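You operate a simulated robot arm through the tools that you are given. There is no shell and no other tool. Be economical: measure what you need, move in short steps, check, and stop when the job is done.

Carry out the task below with a simulated robot arm. There is one attempt and no reset: what you move stays moved.

TASK
Zero the counter, wind 3 labels on and lock the brake again.
Fine: on the bench winder; window lamp and strobe stay off.

It is judged by the outcome, as a careful person would: the job done as asked, and still so three seconds after it is handed in. It fails if anything else is knocked over, pushed out of place, dropped, spilled or broken.

THE ROBOT
A 6-joint arm with a fingered hand, on a carriage that runs on a rail from [71, -1795] to [-14, 343] (x, y) and turns from -113 to 220 degrees about z. Base frame: it is fixed where the carriage stands at the start and does not move with it; the origin is on the floor, on the carriage's upright axis, x ahead of it, y to its left, z up. Units: mm, degrees, N and s.
Its first joint turns from -166.0 to 166.0 degrees. Places, roughly: blue flag [750, 750, 1000]; crank wheel [900, 200, 1000]; focus knob [1100, 600, 1200]; green lamp switch [700, 800, 900]; label counter [700, 600, 900]; left gold knob [1000, 700, 1000]; magnifier [1100, 700, 1100]; red brake lever [800, 400, 1000]; red crank grip [900, 300, 1000]; right gold knob [1000, 500, 1000]; strobe knob [700, 700, 900]; white strobe button [700, 700, 900]; window frame [1000, 600, 1000]; yellow zero button [700, 500, 900]. Payload 4 kg.
Tool frame: the origin (TCP) lies between the finger pads and is the grasp point; the fingertips stand 26 mm ahead of it; z points along the fingers, y is the line along which they close. Largest opening 132 mm; the body of the gripper starts 73 mm behind the TCP. The gripper is a hand of 4 fingers: y runs from the thumb to the fingers, the wrist lies at [0, 0, -239] in the tool frame, and closing takes about 1.5 s.
Orientation is that of the tool frame in the base frame, as a unit quaternion [w, x, y, z]. With the fingers straight down and closing along the base's y, the tool's x points along the base's -x, its y along +y and its z along -z.

THE INTERFACE
- The arm moves only by the tool nudge_tool. Its argument "motion" is a list of rows, each an object (a shift or turn left out is 0, a gripper value left out holds the last) with "translation": the shift along the base's x, y, z in mm, a list of three; "rotation": the turn, a rotation vector about the base's x, y, z in degrees, a list of three; "grip": the finger opening in mm, from 0 to 132. In form: [{"translation": [dx, dy, dz], "rotation": [wx, wy, wz], "grip": grip}, ...]. A call has 1 to 8 rows; each row is the pose to reach, as a shift and turn from the pose commanded when the call began. Each row takes 0.2 s and may step no farther than 50 mm and 8.6 degrees from the row before; otherwise, or with a gripper value out of range, the whole call is refused. Where a pose cannot be reached the arm comes as near as it can. A force on the tool above 40 N (or 10 N above the force at the start of the call, whichever is more), or a blocked arm, ends the call early, and 0.2 s more pass. The fingers move at their own pace (about 45 mm/s each) and stop on an object; they squeeze with about 28 N. The grip force told is the motor's: it shows also when the fingers shut on nothing. Time passes only in rows, and 0.2 s behind the last, so rows that repeat a pose let the fingers close. The reply holds the time, the measured pose of the TCP, the force on the tool along the base axes, the opening and the grip force, in the units named above and with some noise, with the torque about the TCP (base axes, N m) and any sound that the robot's microphone picked up, and new pictures: "pictures" is both (left out), scene, wrist or none.
- Cameras (640 x 400 px; columns grow to the right, rows downward): "scene" is now at [291.9, 209.7, 1431.6]; the picture's right is [0.20, -0.98, 0.00], its down [-0.44, -0.09, -0.89] and it looks along [0.88, 0.18, -0.45] (base axes); focal length 256 px, centre (320, 200). "wrist" rides on the gripper at [68, 2, -97] in the tool frame; the picture's right is [-0.03, 1.00, 0.00], its down [-0.82, -0.02, -0.58] and it looks along [-0.58, -0.01, 0.82] (tool axes); focal length 270 px, centre (320, 200). There is no depth. A picture from a camera that has moved, and an enlarged one, comes with that camera's place and axes in the base frame and with its lens.
- raise_lower(by): slides the trunk up (or, below 0, down) by that many mm; the arm and the scene camera ride with it, the base frame stays. It gives what a move gives, with no picture.
- drive_base(legs): drives the robot by 1 to 6 legs, each [ahead, left, turn to the left] in mm, mm and degrees, along the robot's own axes; the way and the turn of a leg run together, so that a leg with both is an arc; at most 1500 mm and 180 degrees a leg. The arm and the cameras ride along, it lands a little off, and it stops where it bumps. It keeps to its track: a leg is cut to what the track allows. It gives what a move gives, and a new picture of the scene camera.
- set_grasp(shape): the hand has 4 fingers and takes this shape, open, in about a second: jaw (thumb against the fingers, like two jaws); tri (thumb and two fingers); tip (a fingertip pinch); poke (one finger out to press); point (the index stretched); flat (the hand flat); cup (the hand cupped); fist (a fist). The gripper value then closes the fingers along that shape, each until it touches; the sizes above hold for jaw. It gives what a move gives, with no picture.
- pan_tilt(pan, tilt): turns the head with the scene camera to pan (to the left, within 143 degrees either way) and tilt (down, from -29 to 69), counted from straight ahead of the robot. It gives what a move gives, and a new picture of the scene camera.
- zoom(camera, box): a new picture of the part [left, top, right, bottom] of that camera's present view, enlarged. No time passes.
- close_job(): hands the job in; it is judged then, once.

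Work in short steps. Places have to be worked out from the pictures, the camera data and where the tool is seen: move nearer, look again, correct. Check each grasp and each placing, and mend what went wrong. You have 120 turns and 260 pictures in all, those below and enlarged ones among them. Open the gripper and draw the arm clear of the work before you hand the job in, unless the task says otherwise; then end with one line.

The tools are called after ">>>" as a command line: name --argument value ..., lists and objects as JSON in quotes. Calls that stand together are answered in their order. nudge_tool: Moves the arm, as the interface text tells. Its arguments: {"type":"object","properties":{"motion":{"type":"array"},"pictures":{"type":"string","enum":["both","scene","wrist","none"]}},"required":["motion"]} The other tools are called the same way: raise_lower (by) slides the trunk up or down; set_grasp (shape) gives the hand a shape; drive_base (legs) drives the base; pan_tilt (pan, tilt) turns the head that bears the scene camera; zoom (camera, box) takes an enlarged picture of a part of a camera's view; close_job () hands the job in.

At the start:

```text
time: 0.0
tcp_pos: [596.9, 84.1, 1313.6]
tcp_rot: [0.0, 0.0, 1.0, 0.0]
wrist_force: [-0.6, -0.2, -0.1]
wrist_torque: [0.02, 0.0, 0.0]
grip_width: 131.8
finger_force: 0.1
shape: jaw
trunk travel left (down, up): [-425.0, 203.0]
robot x, y, heading: [0.5, 1.7, -0.1]
head pan, tilt: [11.4, 26.7]
```

scene: 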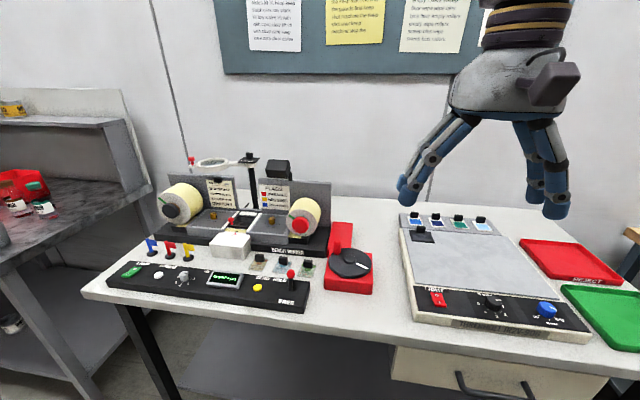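
wrist: 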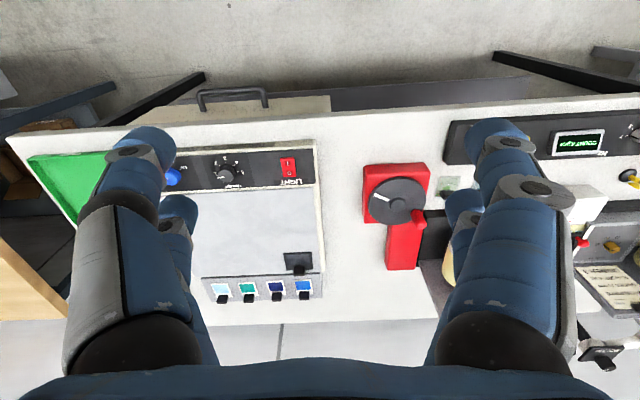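

The winder is on the left of the bench. I'll zoom in to read the panel and notes.

>>> zoom --camera "scene" --box '[100, 220, 340, 320]'

>>> zoom --camera "scene" --box '[150, 140, 390, 290]'

>>> zoom --camera "scene" --box '[220, 0, 500, 80]'

```text
2.67 times, centred on (220, 270) of scene
camera zoom: at [291.9, 209.7, 1431.6], right [0.2, -0.98, 0.0], down [-0.44, -0.09, -0.89], along [0.88, 0.18, -0.45], focal length 683 px, centre (587, 13)
```

zoom: 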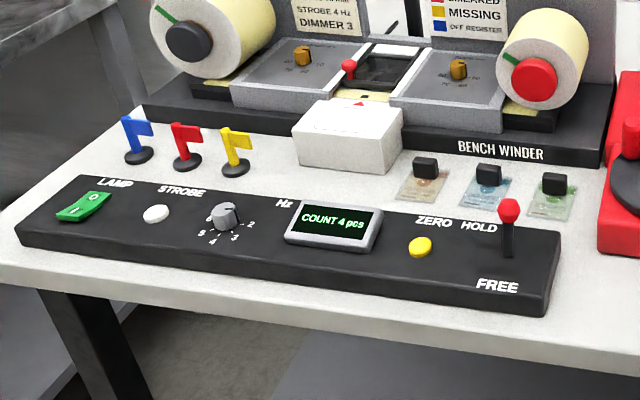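

```text
2.67 times, centred on (270, 215) of scene
camera zoom: at [291.9, 209.7, 1431.6], right [0.2, -0.98, 0.0], down [-0.44, -0.09, -0.89], along [0.88, 0.18, -0.45], focal length 683 px, centre (453, 160)
```

zoom: 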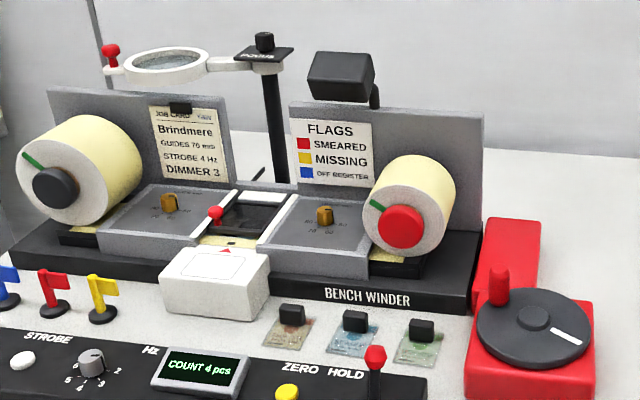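

```text
2.29 times, centred on (360, 40) of scene
camera zoom: at [291.9, 209.7, 1431.6], right [0.2, -0.98, 0.0], down [-0.44, -0.09, -0.89], along [0.88, 0.18, -0.45], focal length 586 px, centre (229, 566)
```

zoom: 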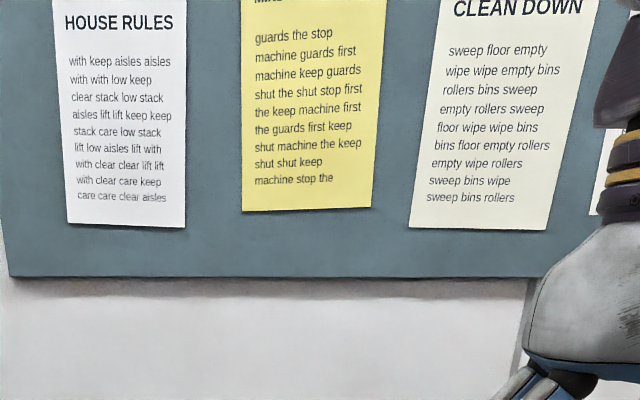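

Brake lever sits at HOLD now, with FREE toward the robot. I estimate wheel centre ≈ [857,239,960], lever ≈ [726,373,930], zero button ≈ [697,450,905]. I'll drive left along the rail to centre on them.

>>> drive_base --legs '[[0, 230, 0]]'

```text
time: 1.7
tcp_pos: [587.1, 303.9, 1312.4]
tcp_rot: [0.0, 0.002, 1.0, 0.0]
wrist_force: [-0.9, -0.1, -0.5]
wrist_torque: [0.01, 0.0, 0.01]
grip_width: 132.1
finger_force: 0.0
shape: jaw
trunk travel left (down, up): [-425.0, 203.0]
robot x, y, heading: [-7.4, 220.2, -0.4]
head pan, tilt: [11.4, 26.7]
camera scene: at [284.1, 430.0, 1431.6], right [0.19, -0.98, 0.0], down [-0.44, -0.09, -0.89], along [0.88, 0.17, -0.45], focal length 256 px, centre (320, 200)
```

scene: 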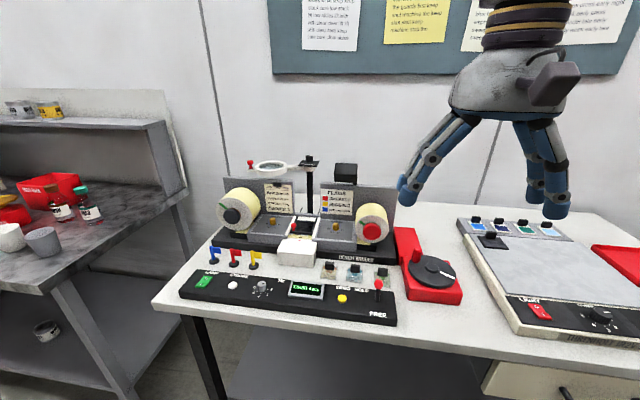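

Set the poke shape for the button and lever, and aim the head to the panel for close views.

>>> set_grasp --shape "poke"

>>> pan_tilt --pan 5 --tilt 40

>>> nudge_tool --motion '[{"translation": [0, 0, 0]}]' --pictures "wrist"

```text
time: 2.6
tcp_pos: [586.8, 303.7, 1313.7]
tcp_rot: [0.0, 0.003, 1.0, 0.0]
wrist_force: [0.1, 0.5, 0.2]
wrist_torque: [0.01, 0.02, -0.01]
grip_width: 0.0
finger_force: 0.0
shape: poke
trunk travel left (down, up): [-425.0, 203.0]
robot x, y, heading: [-7.7, 221.5, -0.3]
head pan, tilt: [11.4, 26.7]
```

```text
time: 3.4
tcp_pos: [589.0, 303.5, 1311.8]
tcp_rot: [0.0, 0.002, 1.0, 0.0]
wrist_force: [-0.5, 1.1, 0.2]
wrist_torque: [0.03, 0.0, 0.02]
grip_width: 0.0
finger_force: 0.1
shape: poke
trunk travel left (down, up): [-425.0, 203.0]
robot x, y, heading: [-8.1, 221.3, -0.3]
head pan, tilt: [5.0, 40.0]
camera scene: at [278.9, 419.3, 1411.1], right [0.08, -1.0, 0.0], down [-0.64, -0.05, -0.77], along [0.76, 0.06, -0.64], focal length 256 px, centre (320, 200)
```

scene: 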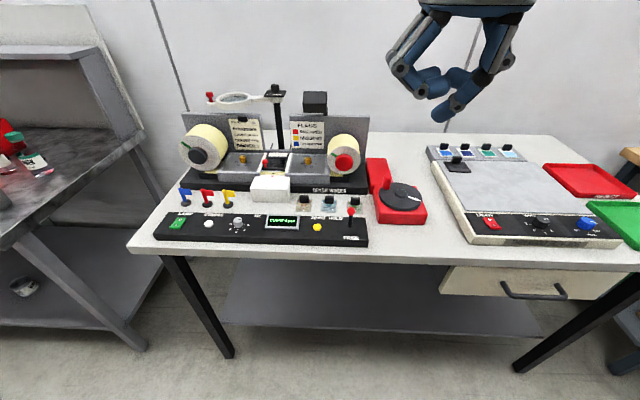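

```text
time: 3.8
tcp_pos: [588.7, 303.5, 1311.7]
tcp_rot: [0.0, 0.003, 1.0, 0.0]
wrist_force: [-0.2, 0.0, -0.3]
wrist_torque: [0.0, -0.02, 0.04]
grip_width: 0.0
finger_force: 0.0
shape: poke
trunk travel left (down, up): [-425.0, 203.0]
robot x, y, heading: [-8.3, 225.3, -0.5]
head pan, tilt: [5.0, 40.0]
camera wrist: at [519.8, 305.9, 1410.3], right [0.03, 1.0, 0.0], down [0.82, -0.02, 0.58], along [0.58, -0.02, -0.82], focal length 270 px, centre (320, 200)
```

wrist: 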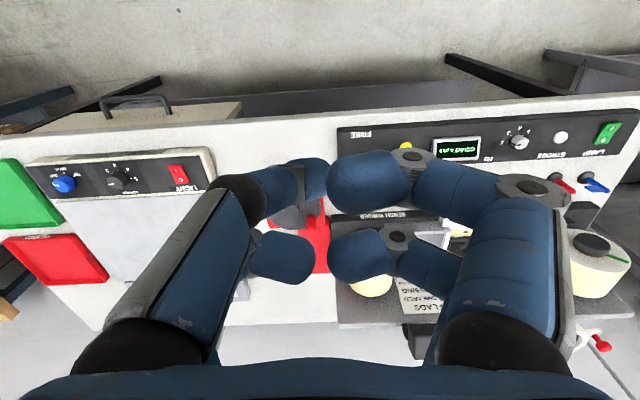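

Zoom on the hand shape and on the panel for triangulation.

>>> zoom --camera "scene" --box '[360, 0, 560, 130]'

>>> zoom --camera "scene" --box '[260, 150, 440, 260]'

>>> zoom --camera "wrist" --box '[280, 90, 480, 220]'

```text
3.08 times, centred on (460, 65) of scene
camera zoom: at [278.9, 419.3, 1411.1], right [0.08, -1.0, 0.0], down [-0.64, -0.05, -0.77], along [0.76, 0.06, -0.64], focal length 788 px, centre (-111, 615)
```

zoom: 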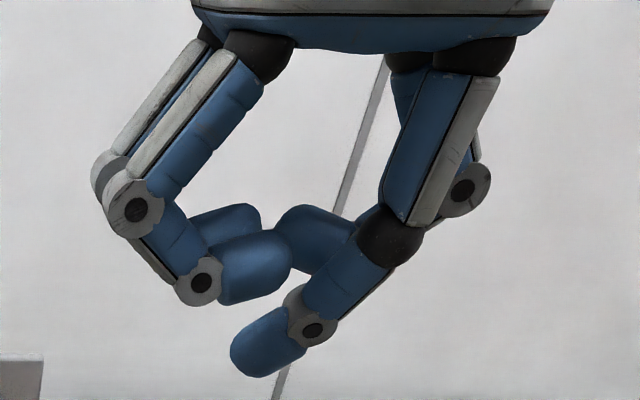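

```text
3.56 times, centred on (350, 205) of scene
camera zoom: at [278.9, 419.3, 1411.1], right [0.08, -1.0, 0.0], down [-0.64, -0.05, -0.77], along [0.76, 0.06, -0.64], focal length 911 px, centre (213, 182)
```

zoom: 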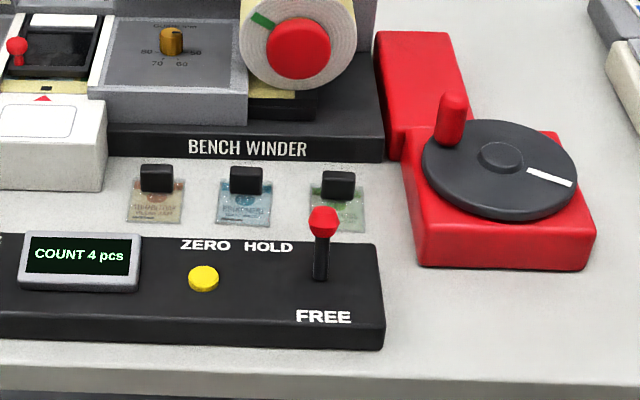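

```text
3.08 times, centred on (380, 155) of wrist
camera zoom: at [519.8, 305.9, 1410.3], right [0.03, 1.0, 0.0], down [0.82, -0.02, 0.58], along [0.58, -0.02, -0.82], focal length 832 px, centre (135, 338)
```

zoom: 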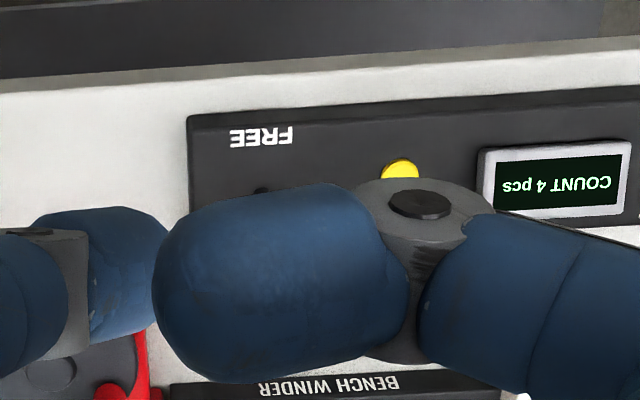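

In poke the finger is bent diagonally. I'll look at "point" for comparison.

>>> set_grasp --shape "point"

>>> nudge_tool --motion '[{"translation": [0, 0, 0]}, {"translation": [0, 0, 0]}, {"translation": [0, 0, 0]}]'

>>> zoom --camera "scene" --box '[360, 0, 560, 130]'

```text
time: 4.7
tcp_pos: [587.9, 304.8, 1313.8]
tcp_rot: [0.0, 0.002, 1.0, 0.0]
wrist_force: [0.8, -0.2, -0.7]
wrist_torque: [-0.02, -0.01, 0.02]
grip_width: 0.1
finger_force: 0.0
shape: point
trunk travel left (down, up): [-425.0, 203.0]
robot x, y, heading: [-7.7, 225.6, -0.3]
head pan, tilt: [5.0, 40.0]
```

```text
time: 5.5
tcp_pos: [587.6, 304.0, 1314.3]
tcp_rot: [0.0, 0.003, 1.0, -0.001]
wrist_force: [0.4, 0.0, 0.3]
wrist_torque: [-0.04, 0.02, -0.02]
grip_width: 0.0
finger_force: 0.1
shape: point
trunk travel left (down, up): [-425.0, 203.0]
robot x, y, heading: [-9.7, 221.3, -0.4]
head pan, tilt: [5.0, 40.0]
camera scene: at [278.9, 419.3, 1411.1], right [0.08, -1.0, 0.0], down [-0.64, -0.05, -0.77], along [0.76, 0.06, -0.64], focal length 256 px, centre (320, 200)
camera wrist: at [519.7, 305.9, 1410.3], right [0.03, 1.0, 0.0], down [0.82, -0.02, 0.58], along [0.58, -0.02, -0.82], focal length 270 px, centre (320, 200)
```

scene: 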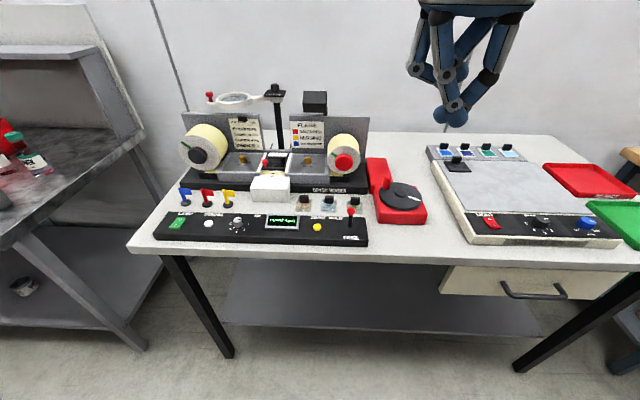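
wrist: 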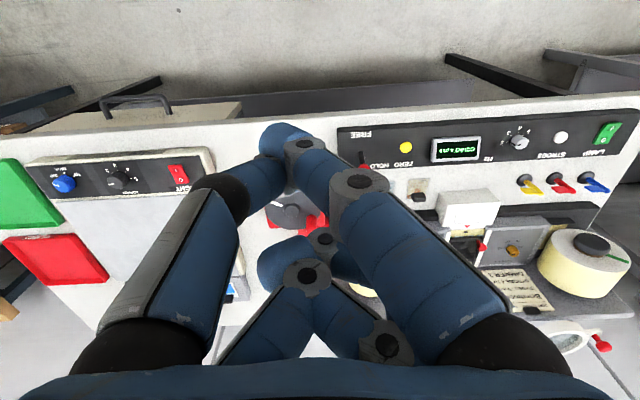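

```text
3.08 times, centred on (460, 65) of scene
camera zoom: at [278.9, 419.3, 1411.1], right [0.08, -1.0, 0.0], down [-0.64, -0.05, -0.77], along [0.76, 0.06, -0.64], focal length 788 px, centre (-111, 615)
```

zoom: 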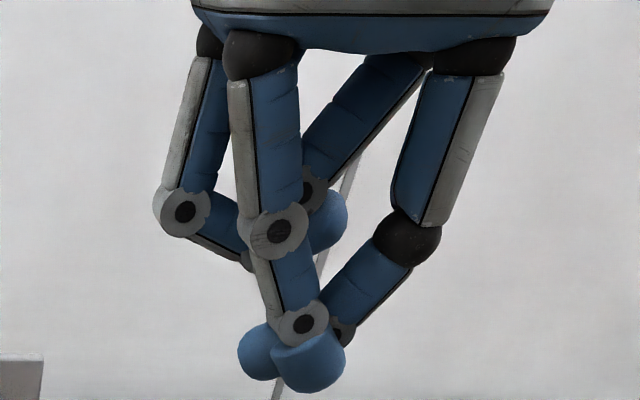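

The shape looks closed (grip 0.0). I'll command grip 132 to see whether the index stretches.

>>> nudge_tool --motion '[{"grip": 132}, {"grip": 132}, {"grip": 132}, {"grip": 132}, {"grip": 132}, {"grip": 132}]' --pictures "scene"

>>> zoom --camera "scene" --box '[360, 0, 560, 130]'

```text
time: 6.8
tcp_pos: [587.3, 303.6, 1313.3]
tcp_rot: [0.001, 0.002, 1.0, 0.0]
wrist_force: [-0.3, -0.5, -0.6]
wrist_torque: [-0.02, -0.02, 0.01]
grip_width: 0.1
finger_force: 0.0
shape: point
trunk travel left (down, up): [-425.0, 203.0]
robot x, y, heading: [-9.0, 223.4, -0.3]
head pan, tilt: [5.0, 40.0]
camera scene: at [278.9, 419.3, 1411.1], right [0.08, -1.0, 0.0], down [-0.64, -0.05, -0.77], along [0.76, 0.06, -0.64], focal length 256 px, centre (320, 200)
```

scene: 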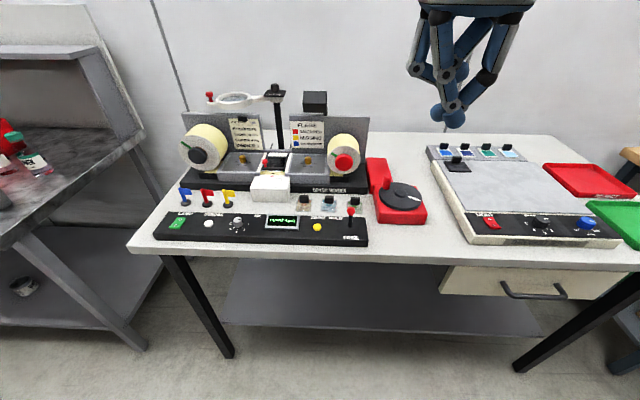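

```text
3.08 times, centred on (460, 65) of scene
camera zoom: at [278.9, 419.3, 1411.1], right [0.08, -1.0, 0.0], down [-0.64, -0.05, -0.77], along [0.76, 0.06, -0.64], focal length 788 px, centre (-111, 615)
```

zoom: 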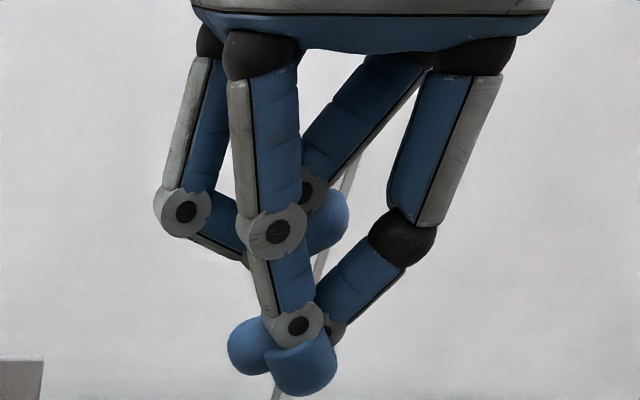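

Point crosses index and thumb tips off-centre. A "tip" pinch may be more useful for everything (closed to press, pinch for lever and crank grip); check it closed.

>>> set_grasp --shape "tip"

>>> nudge_tool --motion '[{"grip": 0}, {"grip": 0}, {"grip": 0}, {"grip": 0}, {"grip": 0}, {"grip": 0}, {"grip": 0}, {"grip": 0}]'

>>> zoom --camera "scene" --box '[360, 0, 560, 130]'

```text
time: 7.8
tcp_pos: [587.6, 304.0, 1313.0]
tcp_rot: [-0.001, 0.003, 1.0, 0.0]
wrist_force: [0.2, 0.1, 0.0]
wrist_torque: [-0.01, -0.03, -0.01]
grip_width: 132.0
finger_force: 0.1
shape: tip
trunk travel left (down, up): [-425.0, 203.0]
robot x, y, heading: [-9.7, 223.4, -0.2]
head pan, tilt: [5.0, 40.0]
```

```text
time: 9.6
tcp_pos: [588.2, 304.4, 1313.4]
tcp_rot: [0.0, 0.003, 1.0, 0.0]
wrist_force: [0.3, 0.4, -0.9]
wrist_torque: [0.0, -0.02, 0.02]
grip_width: 0.1
finger_force: 14.9
shape: tip
trunk travel left (down, up): [-425.0, 203.0]
robot x, y, heading: [-7.8, 224.3, -0.5]
head pan, tilt: [5.0, 40.0]
camera scene: at [278.9, 419.3, 1411.1], right [0.08, -1.0, 0.0], down [-0.64, -0.05, -0.77], along [0.76, 0.06, -0.64], focal length 256 px, centre (320, 200)
camera wrist: at [519.8, 305.9, 1410.3], right [0.03, 1.0, 0.0], down [0.82, -0.02, 0.58], along [0.58, -0.02, -0.82], focal length 270 px, centre (320, 200)
```

scene: 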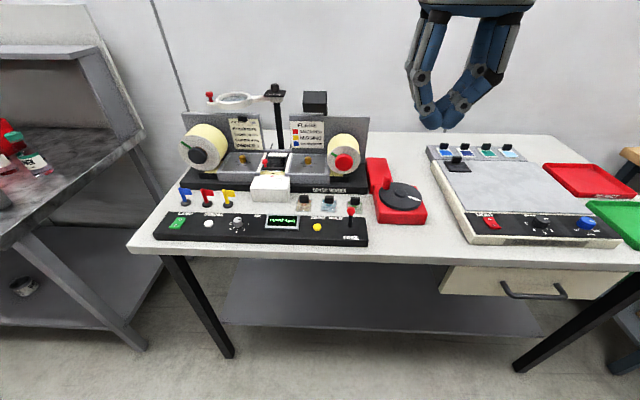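
wrist: 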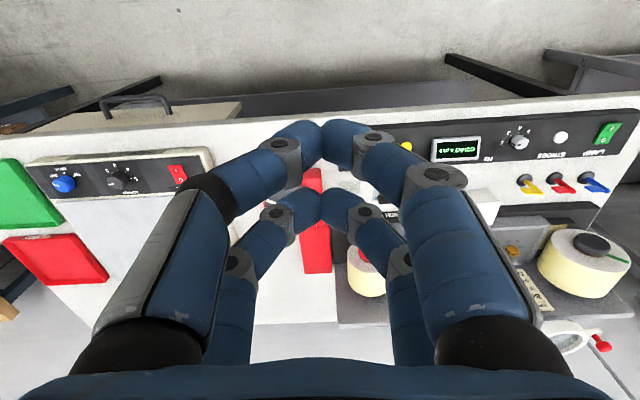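

```text
3.08 times, centred on (460, 65) of scene
camera zoom: at [278.9, 419.3, 1411.1], right [0.08, -1.0, 0.0], down [-0.64, -0.05, -0.77], along [0.76, 0.06, -0.64], focal length 788 px, centre (-111, 615)
```

zoom: 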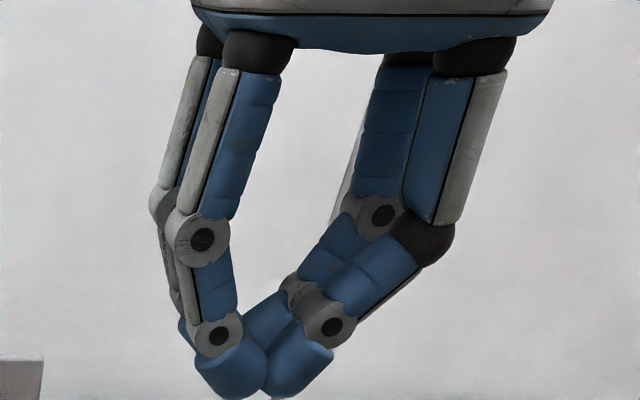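

Poke's single tip lies about on the TCP axis, 26 mm ahead – good for the button and lever. Button ≈ [748,464,922], lever knob ≈ [755,379,982]. I return to poke and yaw −90° so the slanted finger comes from the robot side, away from the lever.

>>> set_grasp --shape "poke"

>>> nudge_tool --motion '[{"translation": [15, 20, 0], "rotation": [0, 0, -8.5]}, {"translation": [30, 40, 0], "rotation": [0, 0, -17]}, {"translation": [45, 60, 0], "rotation": [0, 0, -25.5]}, {"translation": [60, 80, 0], "rotation": [0, 0, -34]}, {"translation": [75, 100, -20], "rotation": [0, 0, -42.5]}, {"translation": [90, 120, -40], "rotation": [0, 0, -51]}, {"translation": [105, 140, -60], "rotation": [0, 0, -59.5]}, {"translation": [120, 160, -80], "rotation": [0, 0, -68]}]' --pictures "none"

>>> nudge_tool --motion '[{"translation": [10, 0, -30], "rotation": [0, 0, -8]}, {"translation": [20, 0, -60], "rotation": [0, 0, -16]}, {"translation": [40, 0, -90], "rotation": [0, 0, -22]}, {"translation": [40, 0, -120], "rotation": [0, 0, -22]}, {"translation": [40, 0, -150], "rotation": [0, 0, -22]}, {"translation": [40, 0, -180], "rotation": [0, 0, -22]}]'

```text
time: 10.4
tcp_pos: [587.5, 303.2, 1312.3]
tcp_rot: [-0.001, 0.003, 1.0, -0.001]
wrist_force: [-0.3, 0.1, 0.2]
wrist_torque: [-0.02, -0.01, -0.02]
grip_width: 0.1
finger_force: 0.1
shape: poke
trunk travel left (down, up): [-425.0, 203.0]
robot x, y, heading: [-7.5, 223.6, -0.2]
head pan, tilt: [5.0, 40.0]
```

```text
time: 12.2
tcp_pos: [710.3, 462.7, 1232.8]
tcp_rot: [0.0, 0.562, 0.827, 0.0]
wrist_force: [-0.7, -0.8, 0.2]
wrist_torque: [0.03, -0.02, 0.0]
grip_width: 0.0
finger_force: 0.1
shape: poke
trunk travel left (down, up): [-425.0, 203.0]
robot x, y, heading: [-8.4, 221.2, -0.4]
head pan, tilt: [5.0, 40.0]
```

```text
time: 13.7
tcp_pos: [744.5, 463.7, 1054.7]
tcp_rot: [0.0, 0.709, 0.705, 0.0]
wrist_force: [-0.3, -0.1, 0.6]
wrist_torque: [0.01, -0.01, 0.01]
grip_width: 0.2
finger_force: 0.0
shape: poke
trunk travel left (down, up): [-425.0, 203.0]
robot x, y, heading: [-3.7, 219.5, -0.5]
head pan, tilt: [5.0, 40.0]
camera scene: at [278.7, 419.2, 1411.1], right [0.08, -1.0, 0.0], down [-0.64, -0.05, -0.77], along [0.76, 0.06, -0.64], focal length 256 px, centre (320, 200)
camera wrist: at [746.6, 532.4, 1151.8], right [1.0, -0.03, 0.0], down [-0.03, -0.82, 0.58], along [-0.02, -0.58, -0.82], focal length 270 px, centre (320, 200)
```

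scene: 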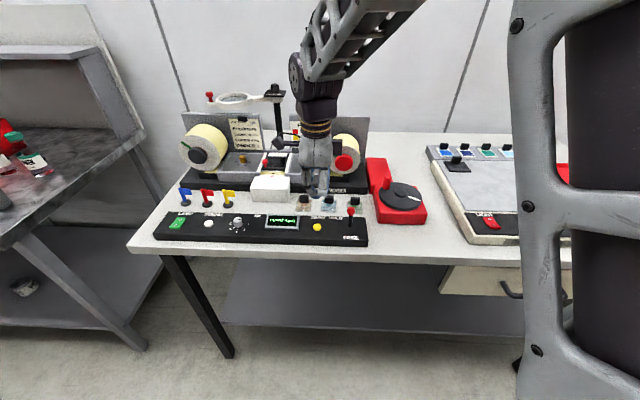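
wrist: 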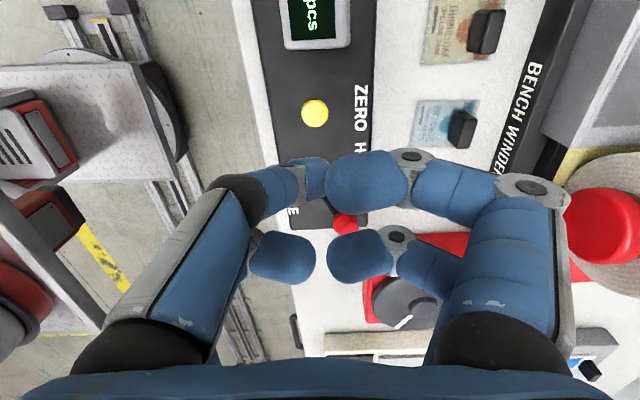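

Button appears at ≈ [740,461]. Zoom in to see the poking tip relative to it.

>>> zoom --camera "scene" --box '[260, 140, 380, 250]'

>>> zoom --camera "wrist" --box '[230, 60, 430, 240]'

```text
3.64 times, centred on (320, 195) of scene
camera zoom: at [278.7, 419.2, 1411.1], right [0.08, -1.0, 0.0], down [-0.64, -0.05, -0.77], along [0.76, 0.06, -0.64], focal length 932 px, centre (320, 218)
```

zoom: 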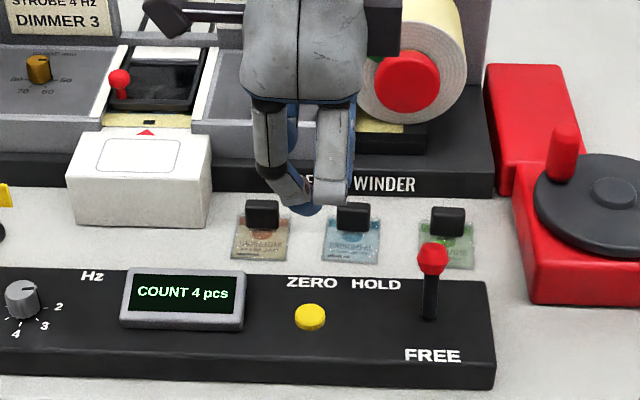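

```text
2.22 times, centred on (330, 150) of wrist
camera zoom: at [746.6, 532.4, 1151.8], right [1.0, -0.03, 0.0], down [-0.03, -0.82, 0.58], along [-0.02, -0.58, -0.82], focal length 601 px, centre (298, 311)
```

zoom: 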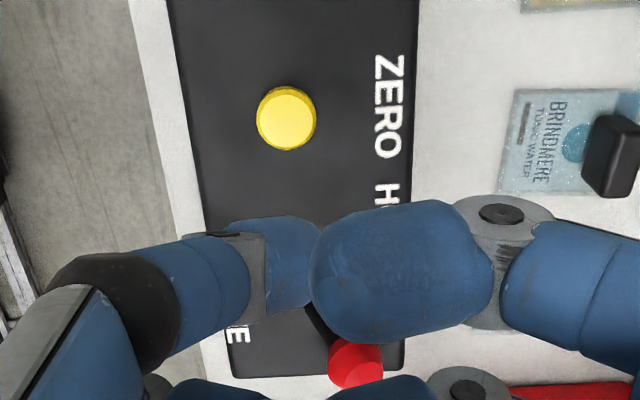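

Tip ≈ [743,460,1023], button just below at ≈ [740,461]. Descend 70 mm and check.

>>> nudge_tool --motion '[{"translation": [-3, 0, -25]}, {"translation": [-3, 0, -50]}, {"translation": [-3, 0, -70]}, {"translation": [-3, 0, -70]}]'

>>> zoom --camera "scene" --box '[260, 140, 380, 250]'

>>> zoom --camera "wrist" --box '[230, 60, 430, 240]'

```text
time: 14.7
tcp_pos: [745.4, 463.6, 982.2]
tcp_rot: [0.001, 0.709, 0.705, 0.0]
wrist_force: [0.3, 0.0, 0.1]
wrist_torque: [-0.01, 0.02, -0.06]
grip_width: 0.0
finger_force: 0.1
shape: poke
trunk travel left (down, up): [-425.0, 203.0]
robot x, y, heading: [-7.2, 222.3, -0.3]
head pan, tilt: [5.0, 40.0]
camera scene: at [278.9, 419.2, 1411.1], right [0.08, -1.0, 0.0], down [-0.64, -0.05, -0.77], along [0.76, 0.06, -0.64], focal length 256 px, centre (320, 200)
camera wrist: at [747.8, 532.1, 1080.0], right [1.0, -0.03, 0.0], down [-0.02, -0.82, 0.58], along [-0.02, -0.58, -0.82], focal length 270 px, centre (320, 200)
```

scene: 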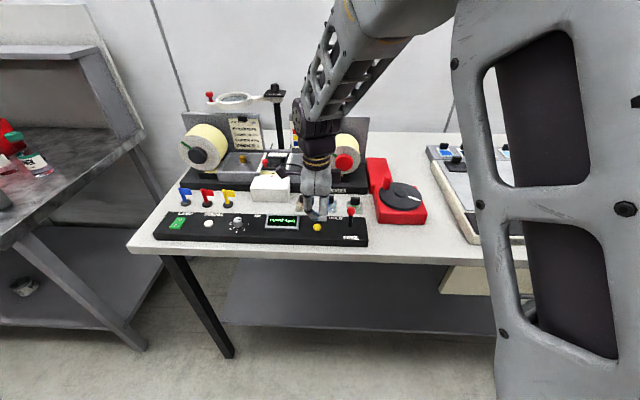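
wrist: 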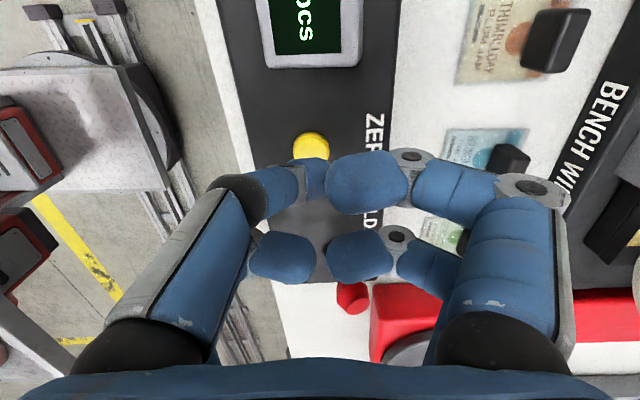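

```text
3.64 times, centred on (320, 195) of scene
camera zoom: at [278.9, 419.2, 1411.1], right [0.08, -1.0, 0.0], down [-0.64, -0.05, -0.77], along [0.76, 0.06, -0.64], focal length 932 px, centre (320, 218)
```

zoom: 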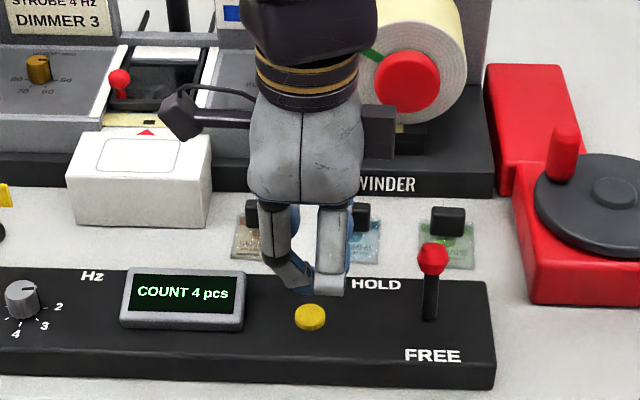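

```text
2.22 times, centred on (330, 150) of wrist
camera zoom: at [747.8, 532.1, 1080.0], right [1.0, -0.03, 0.0], down [-0.02, -0.82, 0.58], along [-0.02, -0.58, -0.82], focal length 601 px, centre (298, 311)
```

zoom: 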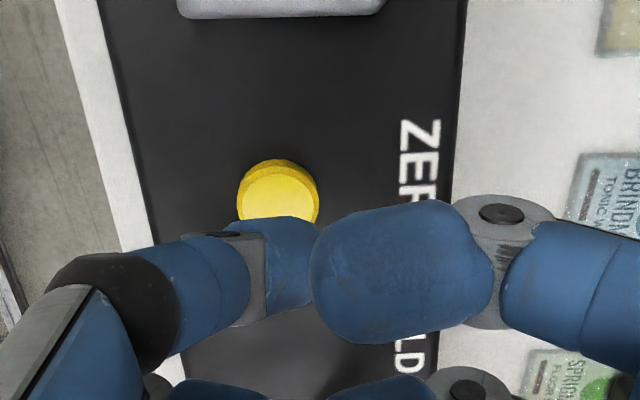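

Tip is right above the button. Descend slowly, watching force.

>>> nudge_tool --motion '[{"translation": [-2, 0, -5]}, {"translation": [-3, 0, -10]}, {"translation": [-3, 0, -15]}, {"translation": [-3, 0, -19]}, {"translation": [-3, 0, -19]}]'

>>> zoom --camera "scene" --box '[260, 170, 380, 250]'

```text
time: 15.8
tcp_pos: [743.1, 463.2, 963.2]
tcp_rot: [0.0, 0.709, 0.705, 0.0]
wrist_force: [-0.4, 0.7, -0.9]
wrist_torque: [-0.02, 0.0, 0.02]
grip_width: 0.0
finger_force: 0.0
shape: poke
trunk travel left (down, up): [-425.0, 203.0]
robot x, y, heading: [-5.4, 222.2, -0.3]
head pan, tilt: [5.0, 40.0]
camera scene: at [278.9, 419.3, 1411.1], right [0.08, -1.0, 0.0], down [-0.64, -0.05, -0.77], along [0.76, 0.06, -0.64], focal length 256 px, centre (320, 200)
camera wrist: at [744.6, 531.6, 1060.7], right [1.0, -0.03, 0.0], down [-0.02, -0.82, 0.58], along [-0.02, -0.58, -0.82], focal length 270 px, centre (320, 200)
```

scene: 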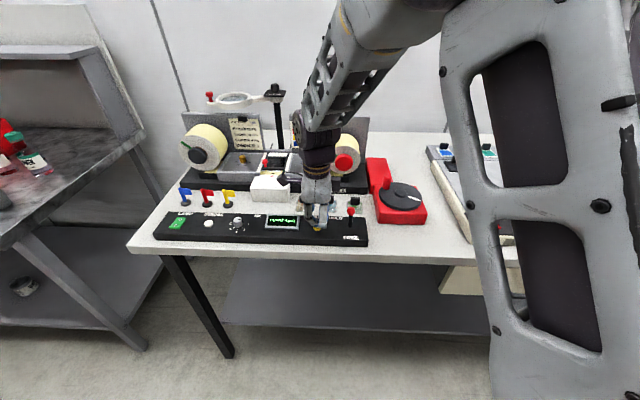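
wrist: 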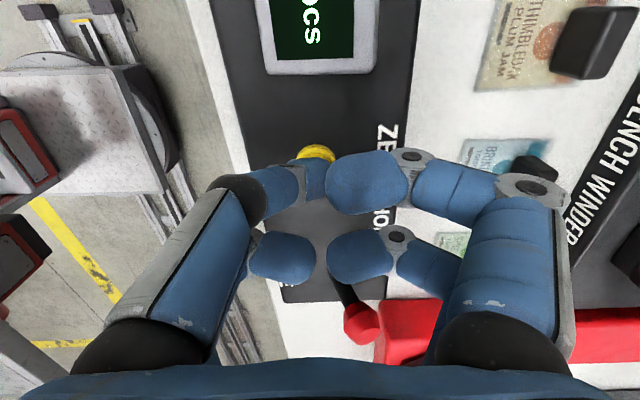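

```text
5.00 times, centred on (320, 210) of scene
camera zoom: at [278.9, 419.3, 1411.1], right [0.08, -1.0, 0.0], down [-0.64, -0.05, -0.77], along [0.76, 0.06, -0.64], focal length 1281 px, centre (320, 150)
```

zoom: 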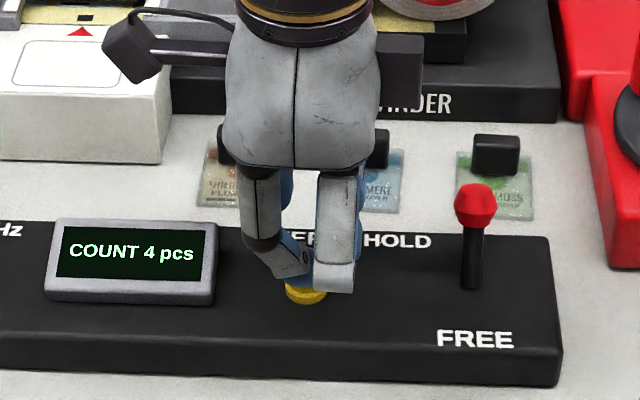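

Just above the button, no contact yet. Continue down in small steps.

>>> nudge_tool --motion '[{"translation": [0, 0, -3]}, {"translation": [0, 0, -6]}, {"translation": [0, 0, -9]}, {"translation": [0, 0, -12]}]' --pictures "none"

>>> zoom --camera "scene" --box '[260, 170, 380, 250]'

```text
time: 16.9
tcp_pos: [742.3, 463.7, 956.3]
tcp_rot: [0.001, 0.709, 0.705, 0.004]
wrist_force: [-4.2, -3.3, 25.4]
wrist_torque: [-0.07, 0.13, -0.02]
grip_width: 0.0
finger_force: 0.1
shape: poke
trunk travel left (down, up): [-425.0, 203.0]
robot x, y, heading: [-7.7, 222.7, -0.6]
head pan, tilt: [5.0, 40.0]
heard: click
stopped in row 4: the force on the tool passed its limit at 42 N (the readings are from after the stop); the commanded pose is now the measured one
```

```text
5.00 times, centred on (320, 210) of scene
camera zoom: at [277.9, 418.9, 1411.4], right [0.08, -1.0, 0.0], down [-0.64, -0.05, -0.77], along [0.76, 0.06, -0.64], focal length 1281 px, centre (320, 150)
```

zoom: 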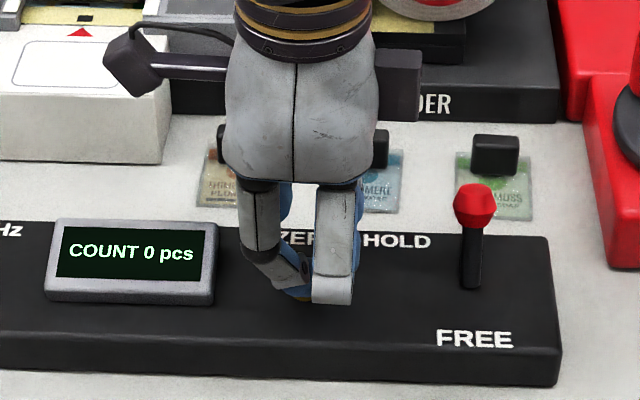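

Counter shows 0. Triangulated lever knob ≈ [764,378,971], leaning back slightly (HOLD). Lift, go above/behind it and form a closed tip pinch to use as a paddle.

>>> nudge_tool --motion '[{"translation": [0, 0, 40]}, {"translation": [0, 0, 85]}, {"translation": [0, 0, 130]}, {"translation": [20, -20, 150]}, {"translation": [45, -45, 150]}, {"translation": [62, -66, 150]}]' --pictures "none"

>>> set_grasp --shape "tip"

>>> nudge_tool --motion '[{"grip": 0}, {"grip": 0}, {"grip": 0}, {"grip": 0}, {"grip": 0}, {"grip": 0}, {"grip": 0}, {"grip": 0}]'

>>> zoom --camera "scene" --box '[260, 140, 420, 250]'

```text
time: 18.3
tcp_pos: [806.1, 395.4, 1107.0]
tcp_rot: [0.0, 0.709, 0.705, 0.001]
wrist_force: [0.2, 0.1, 0.1]
wrist_torque: [-0.02, -0.02, 0.03]
grip_width: 0.1
finger_force: 0.1
shape: poke
trunk travel left (down, up): [-425.0, 203.0]
robot x, y, heading: [-10.9, 226.0, -0.0]
head pan, tilt: [5.0, 40.0]
```

```text
time: 19.2
tcp_pos: [806.2, 396.2, 1106.3]
tcp_rot: [0.0, 0.709, 0.705, 0.001]
wrist_force: [-0.2, -0.1, 0.6]
wrist_torque: [0.01, -0.01, 0.02]
grip_width: 132.0
finger_force: 0.1
shape: tip
trunk travel left (down, up): [-425.0, 203.0]
robot x, y, heading: [-7.4, 222.1, -0.4]
head pan, tilt: [5.0, 40.0]
```

```text
time: 21.0
tcp_pos: [807.4, 396.1, 1106.8]
tcp_rot: [0.0, 0.709, 0.705, 0.001]
wrist_force: [-0.4, 0.0, 0.5]
wrist_torque: [0.01, -0.03, -0.01]
grip_width: 0.0
finger_force: 15.0
shape: tip
trunk travel left (down, up): [-425.0, 203.0]
robot x, y, heading: [-9.8, 220.5, -0.7]
head pan, tilt: [5.0, 40.0]
camera scene: at [278.9, 419.3, 1411.1], right [0.08, -1.0, 0.0], down [-0.64, -0.05, -0.77], along [0.76, 0.06, -0.64], focal length 256 px, centre (320, 200)
camera wrist: at [808.9, 464.1, 1204.8], right [1.0, -0.03, 0.0], down [-0.03, -0.82, 0.58], along [-0.02, -0.58, -0.82], focal length 270 px, centre (320, 200)
```

scene: 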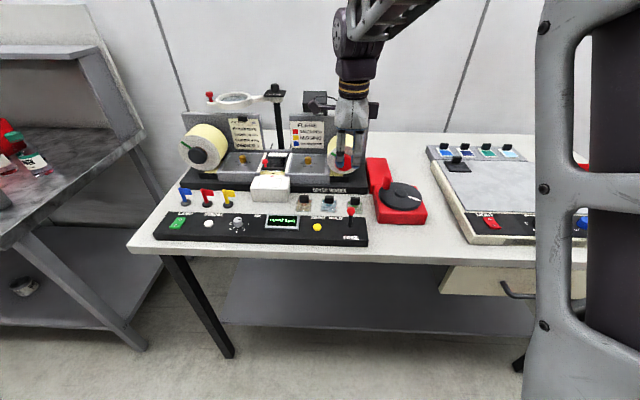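
wrist: 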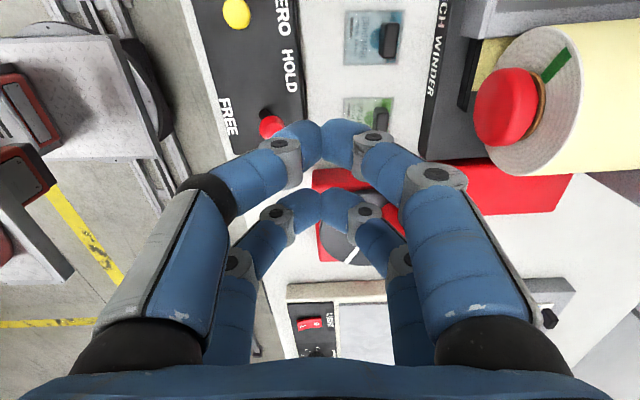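

```text
3.64 times, centred on (340, 195) of scene
camera zoom: at [278.9, 419.3, 1411.1], right [0.08, -1.0, 0.0], down [-0.64, -0.05, -0.77], along [0.76, 0.06, -0.64], focal length 932 px, centre (247, 218)
```

zoom: 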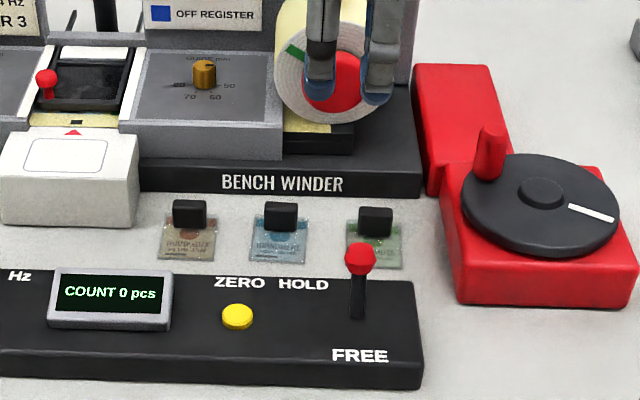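

The −y finger pair (y≈376) lines up with the knob (y≈378), and I'm ~40 mm behind it. Descend to knob height.

>>> nudge_tool --motion '[{"translation": [0, 0, -40]}, {"translation": [0, 0, -80]}, {"translation": [0, 0, -105]}, {"translation": [0, 0, -122]}, {"translation": [0, 0, -122]}]'

>>> zoom --camera "scene" --box '[260, 140, 420, 250]'

>>> zoom --camera "wrist" --box '[200, 60, 440, 260]'

```text
time: 22.2
tcp_pos: [803.9, 394.1, 981.2]
tcp_rot: [0.0, 0.709, 0.706, 0.001]
wrist_force: [0.8, -0.3, 0.5]
wrist_torque: [-0.04, 0.0, 0.05]
grip_width: 0.2
finger_force: 28.0
shape: tip
trunk travel left (down, up): [-425.0, 203.0]
robot x, y, heading: [-8.5, 224.7, -0.3]
head pan, tilt: [5.0, 40.0]
camera scene: at [278.9, 419.2, 1411.1], right [0.08, -1.0, 0.0], down [-0.64, -0.05, -0.77], along [0.76, 0.06, -0.64], focal length 256 px, centre (320, 200)
camera wrist: at [806.0, 463.1, 1077.9], right [1.0, -0.03, 0.0], down [-0.03, -0.82, 0.58], along [-0.02, -0.58, -0.82], focal length 270 px, centre (320, 200)
```

scene: 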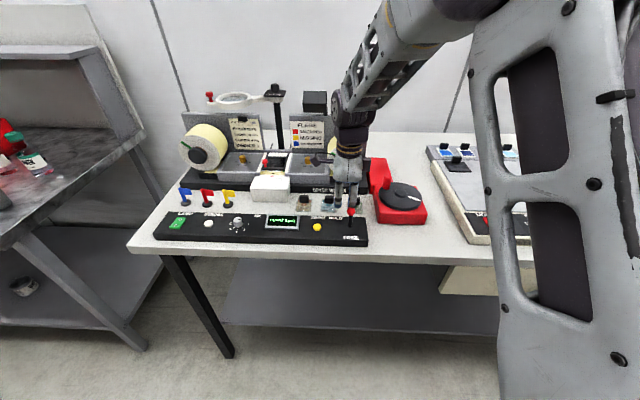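
wrist: 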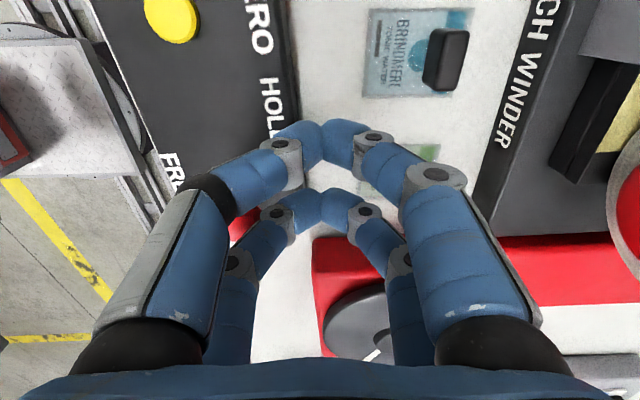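

```text
3.64 times, centred on (340, 195) of scene
camera zoom: at [278.9, 419.2, 1411.1], right [0.08, -1.0, 0.0], down [-0.64, -0.05, -0.77], along [0.76, 0.06, -0.64], focal length 932 px, centre (247, 218)
```

zoom: 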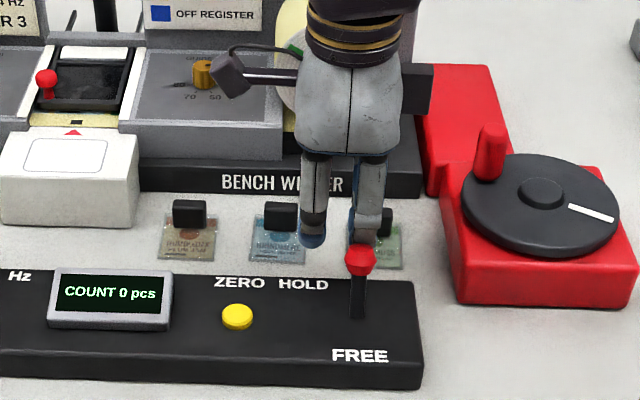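

```text
2.00 times, centred on (320, 160) of wrist
camera zoom: at [806.0, 463.1, 1077.9], right [1.0, -0.03, 0.0], down [-0.03, -0.82, 0.58], along [-0.02, -0.58, -0.82], focal length 541 px, centre (320, 280)
```

zoom: 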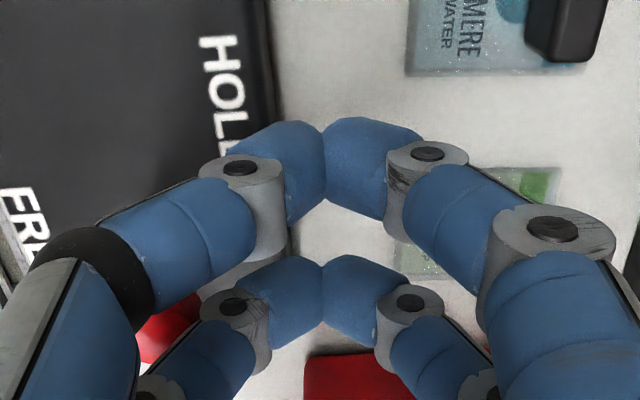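

Now pull toward −x in small steps, watching force and sound.

>>> nudge_tool --motion '[{"translation": [-5, 0, 0]}, {"translation": [-10, 0, 0]}, {"translation": [-15, 0, 0]}, {"translation": [-20, 0, 0]}, {"translation": [-25, 0, 0]}, {"translation": [-30, 0, 0]}]' --pictures "none"

>>> zoom --camera "scene" --box '[260, 140, 420, 250]'

```text
time: 23.6
tcp_pos: [774.1, 397.8, 981.6]
tcp_rot: [0.0, 0.709, 0.705, 0.002]
wrist_force: [0.3, -0.8, 0.8]
wrist_torque: [-0.02, -0.03, 0.02]
grip_width: 0.2
finger_force: 27.9
shape: tip
trunk travel left (down, up): [-425.0, 203.0]
robot x, y, heading: [-8.7, 222.6, -0.3]
head pan, tilt: [5.0, 40.0]
```

```text
3.64 times, centred on (340, 195) of scene
camera zoom: at [279.0, 419.3, 1411.0], right [0.08, -1.0, 0.0], down [-0.64, -0.05, -0.77], along [0.76, 0.06, -0.64], focal length 932 px, centre (247, 218)
```

zoom: 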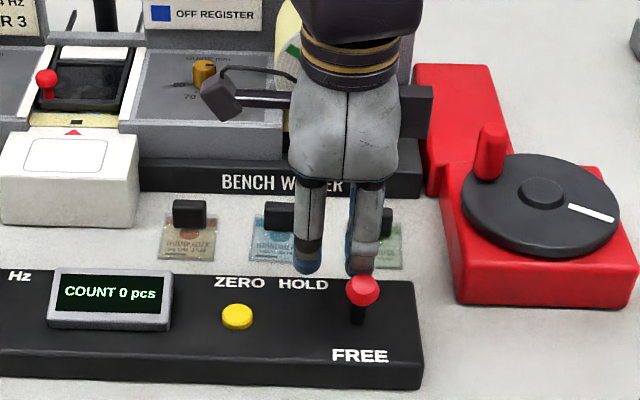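

The lever has moved toward FREE. Continue a little further.

>>> nudge_tool --motion '[{"translation": [-4, 0, 0]}, {"translation": [-8, 0, 0]}, {"translation": [-12, 0, 0]}, {"translation": [-16, 0, 0]}]' --pictures "none"

>>> zoom --camera "scene" --box '[260, 140, 420, 250]'

```text
time: 24.6
tcp_pos: [758.4, 396.6, 984.0]
tcp_rot: [0.001, 0.708, 0.706, 0.003]
wrist_force: [22.0, 0.7, 7.6]
wrist_torque: [-0.13, 0.0, 0.39]
grip_width: 0.1
finger_force: 27.8
shape: tip
trunk travel left (down, up): [-425.0, 203.0]
robot x, y, heading: [-8.0, 220.4, -0.4]
head pan, tilt: [5.0, 40.0]
```

```text
3.64 times, centred on (340, 195) of scene
camera zoom: at [279.5, 419.2, 1410.9], right [0.08, -1.0, 0.0], down [-0.64, -0.05, -0.77], along [0.76, 0.06, -0.64], focal length 932 px, centre (247, 218)
```

zoom: 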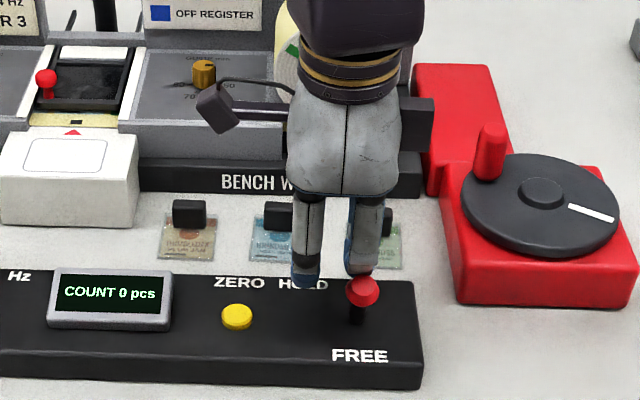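

Force rose to 22 N with the lever against its FREE stop. Back off, rise and move above the crank for a look.

>>> nudge_tool --motion '[{"translation": [14, 0, 0]}, {"translation": [24, 0, 20]}, {"translation": [30, 0, 60]}, {"translation": [40, -10, 100]}, {"translation": [60, -40, 135]}, {"translation": [80, -70, 150]}, {"translation": [100, -100, 150]}, {"translation": [116, -118, 150]}]'

>>> zoom --camera "scene" --box '[290, 140, 450, 250]'

```text
refused: row 5 steps farther than a row can; nothing moved
```

```text
3.64 times, centred on (370, 195) of scene
camera zoom: at [279.5, 419.2, 1410.9], right [0.08, -1.0, 0.0], down [-0.64, -0.05, -0.77], along [0.76, 0.06, -0.64], focal length 932 px, centre (138, 218)
```

zoom: 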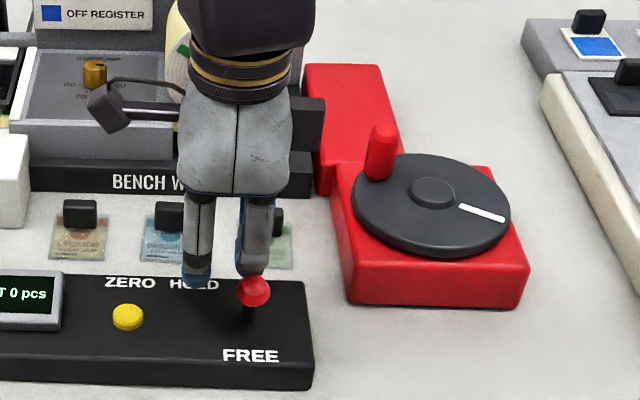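

Row 5 was too long; resend with smaller steps.

>>> nudge_tool --motion '[{"translation": [14, 0, 0]}, {"translation": [24, 0, 20]}, {"translation": [30, 0, 60]}, {"translation": [40, -10, 100]}, {"translation": [58, -32, 130]}, {"translation": [78, -60, 150]}, {"translation": [98, -90, 150]}, {"translation": [116, -118, 150]}]'

>>> zoom --camera "scene" --box '[260, 140, 450, 250]'

```text
time: 26.4
tcp_pos: [875.6, 280.3, 1131.2]
tcp_rot: [0.0, 0.708, 0.706, 0.002]
wrist_force: [0.8, 0.6, 0.3]
wrist_torque: [-0.04, -0.02, 0.03]
grip_width: 0.0
finger_force: 28.3
shape: tip
trunk travel left (down, up): [-425.0, 203.0]
robot x, y, heading: [-9.5, 225.5, -0.4]
head pan, tilt: [5.0, 40.0]
camera scene: at [278.5, 419.5, 1411.1], right [0.08, -1.0, 0.0], down [-0.64, -0.05, -0.77], along [0.76, 0.06, -0.64], focal length 256 px, centre (320, 200)
camera wrist: at [877.2, 348.5, 1229.4], right [1.0, -0.03, 0.0], down [-0.03, -0.82, 0.58], along [-0.01, -0.58, -0.82], focal length 270 px, centre (320, 200)
```

scene: 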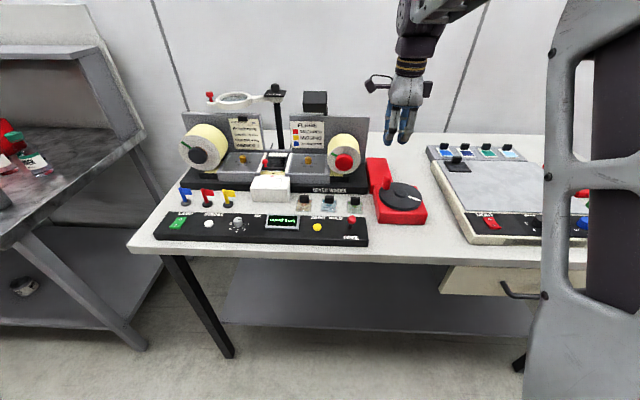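
wrist: 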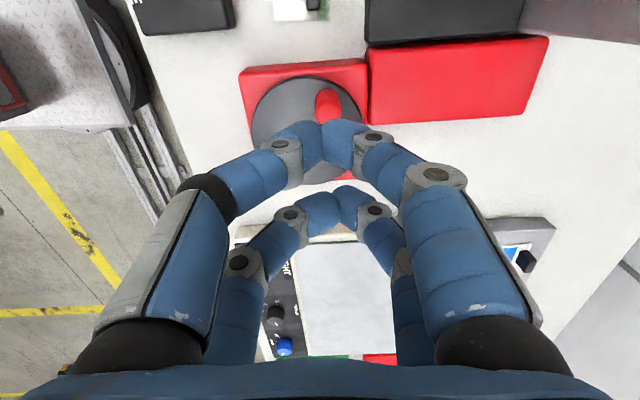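

```text
3.37 times, centred on (355, 195) of scene
camera zoom: at [278.5, 419.5, 1411.1], right [0.08, -1.0, 0.0], down [-0.64, -0.05, -0.77], along [0.76, 0.06, -0.64], focal length 863 px, centre (202, 217)
```

zoom: 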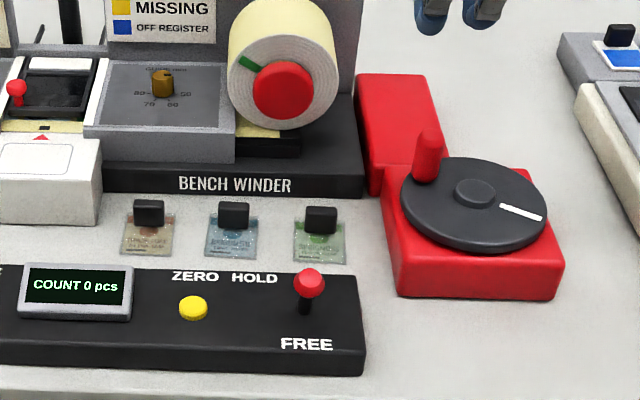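

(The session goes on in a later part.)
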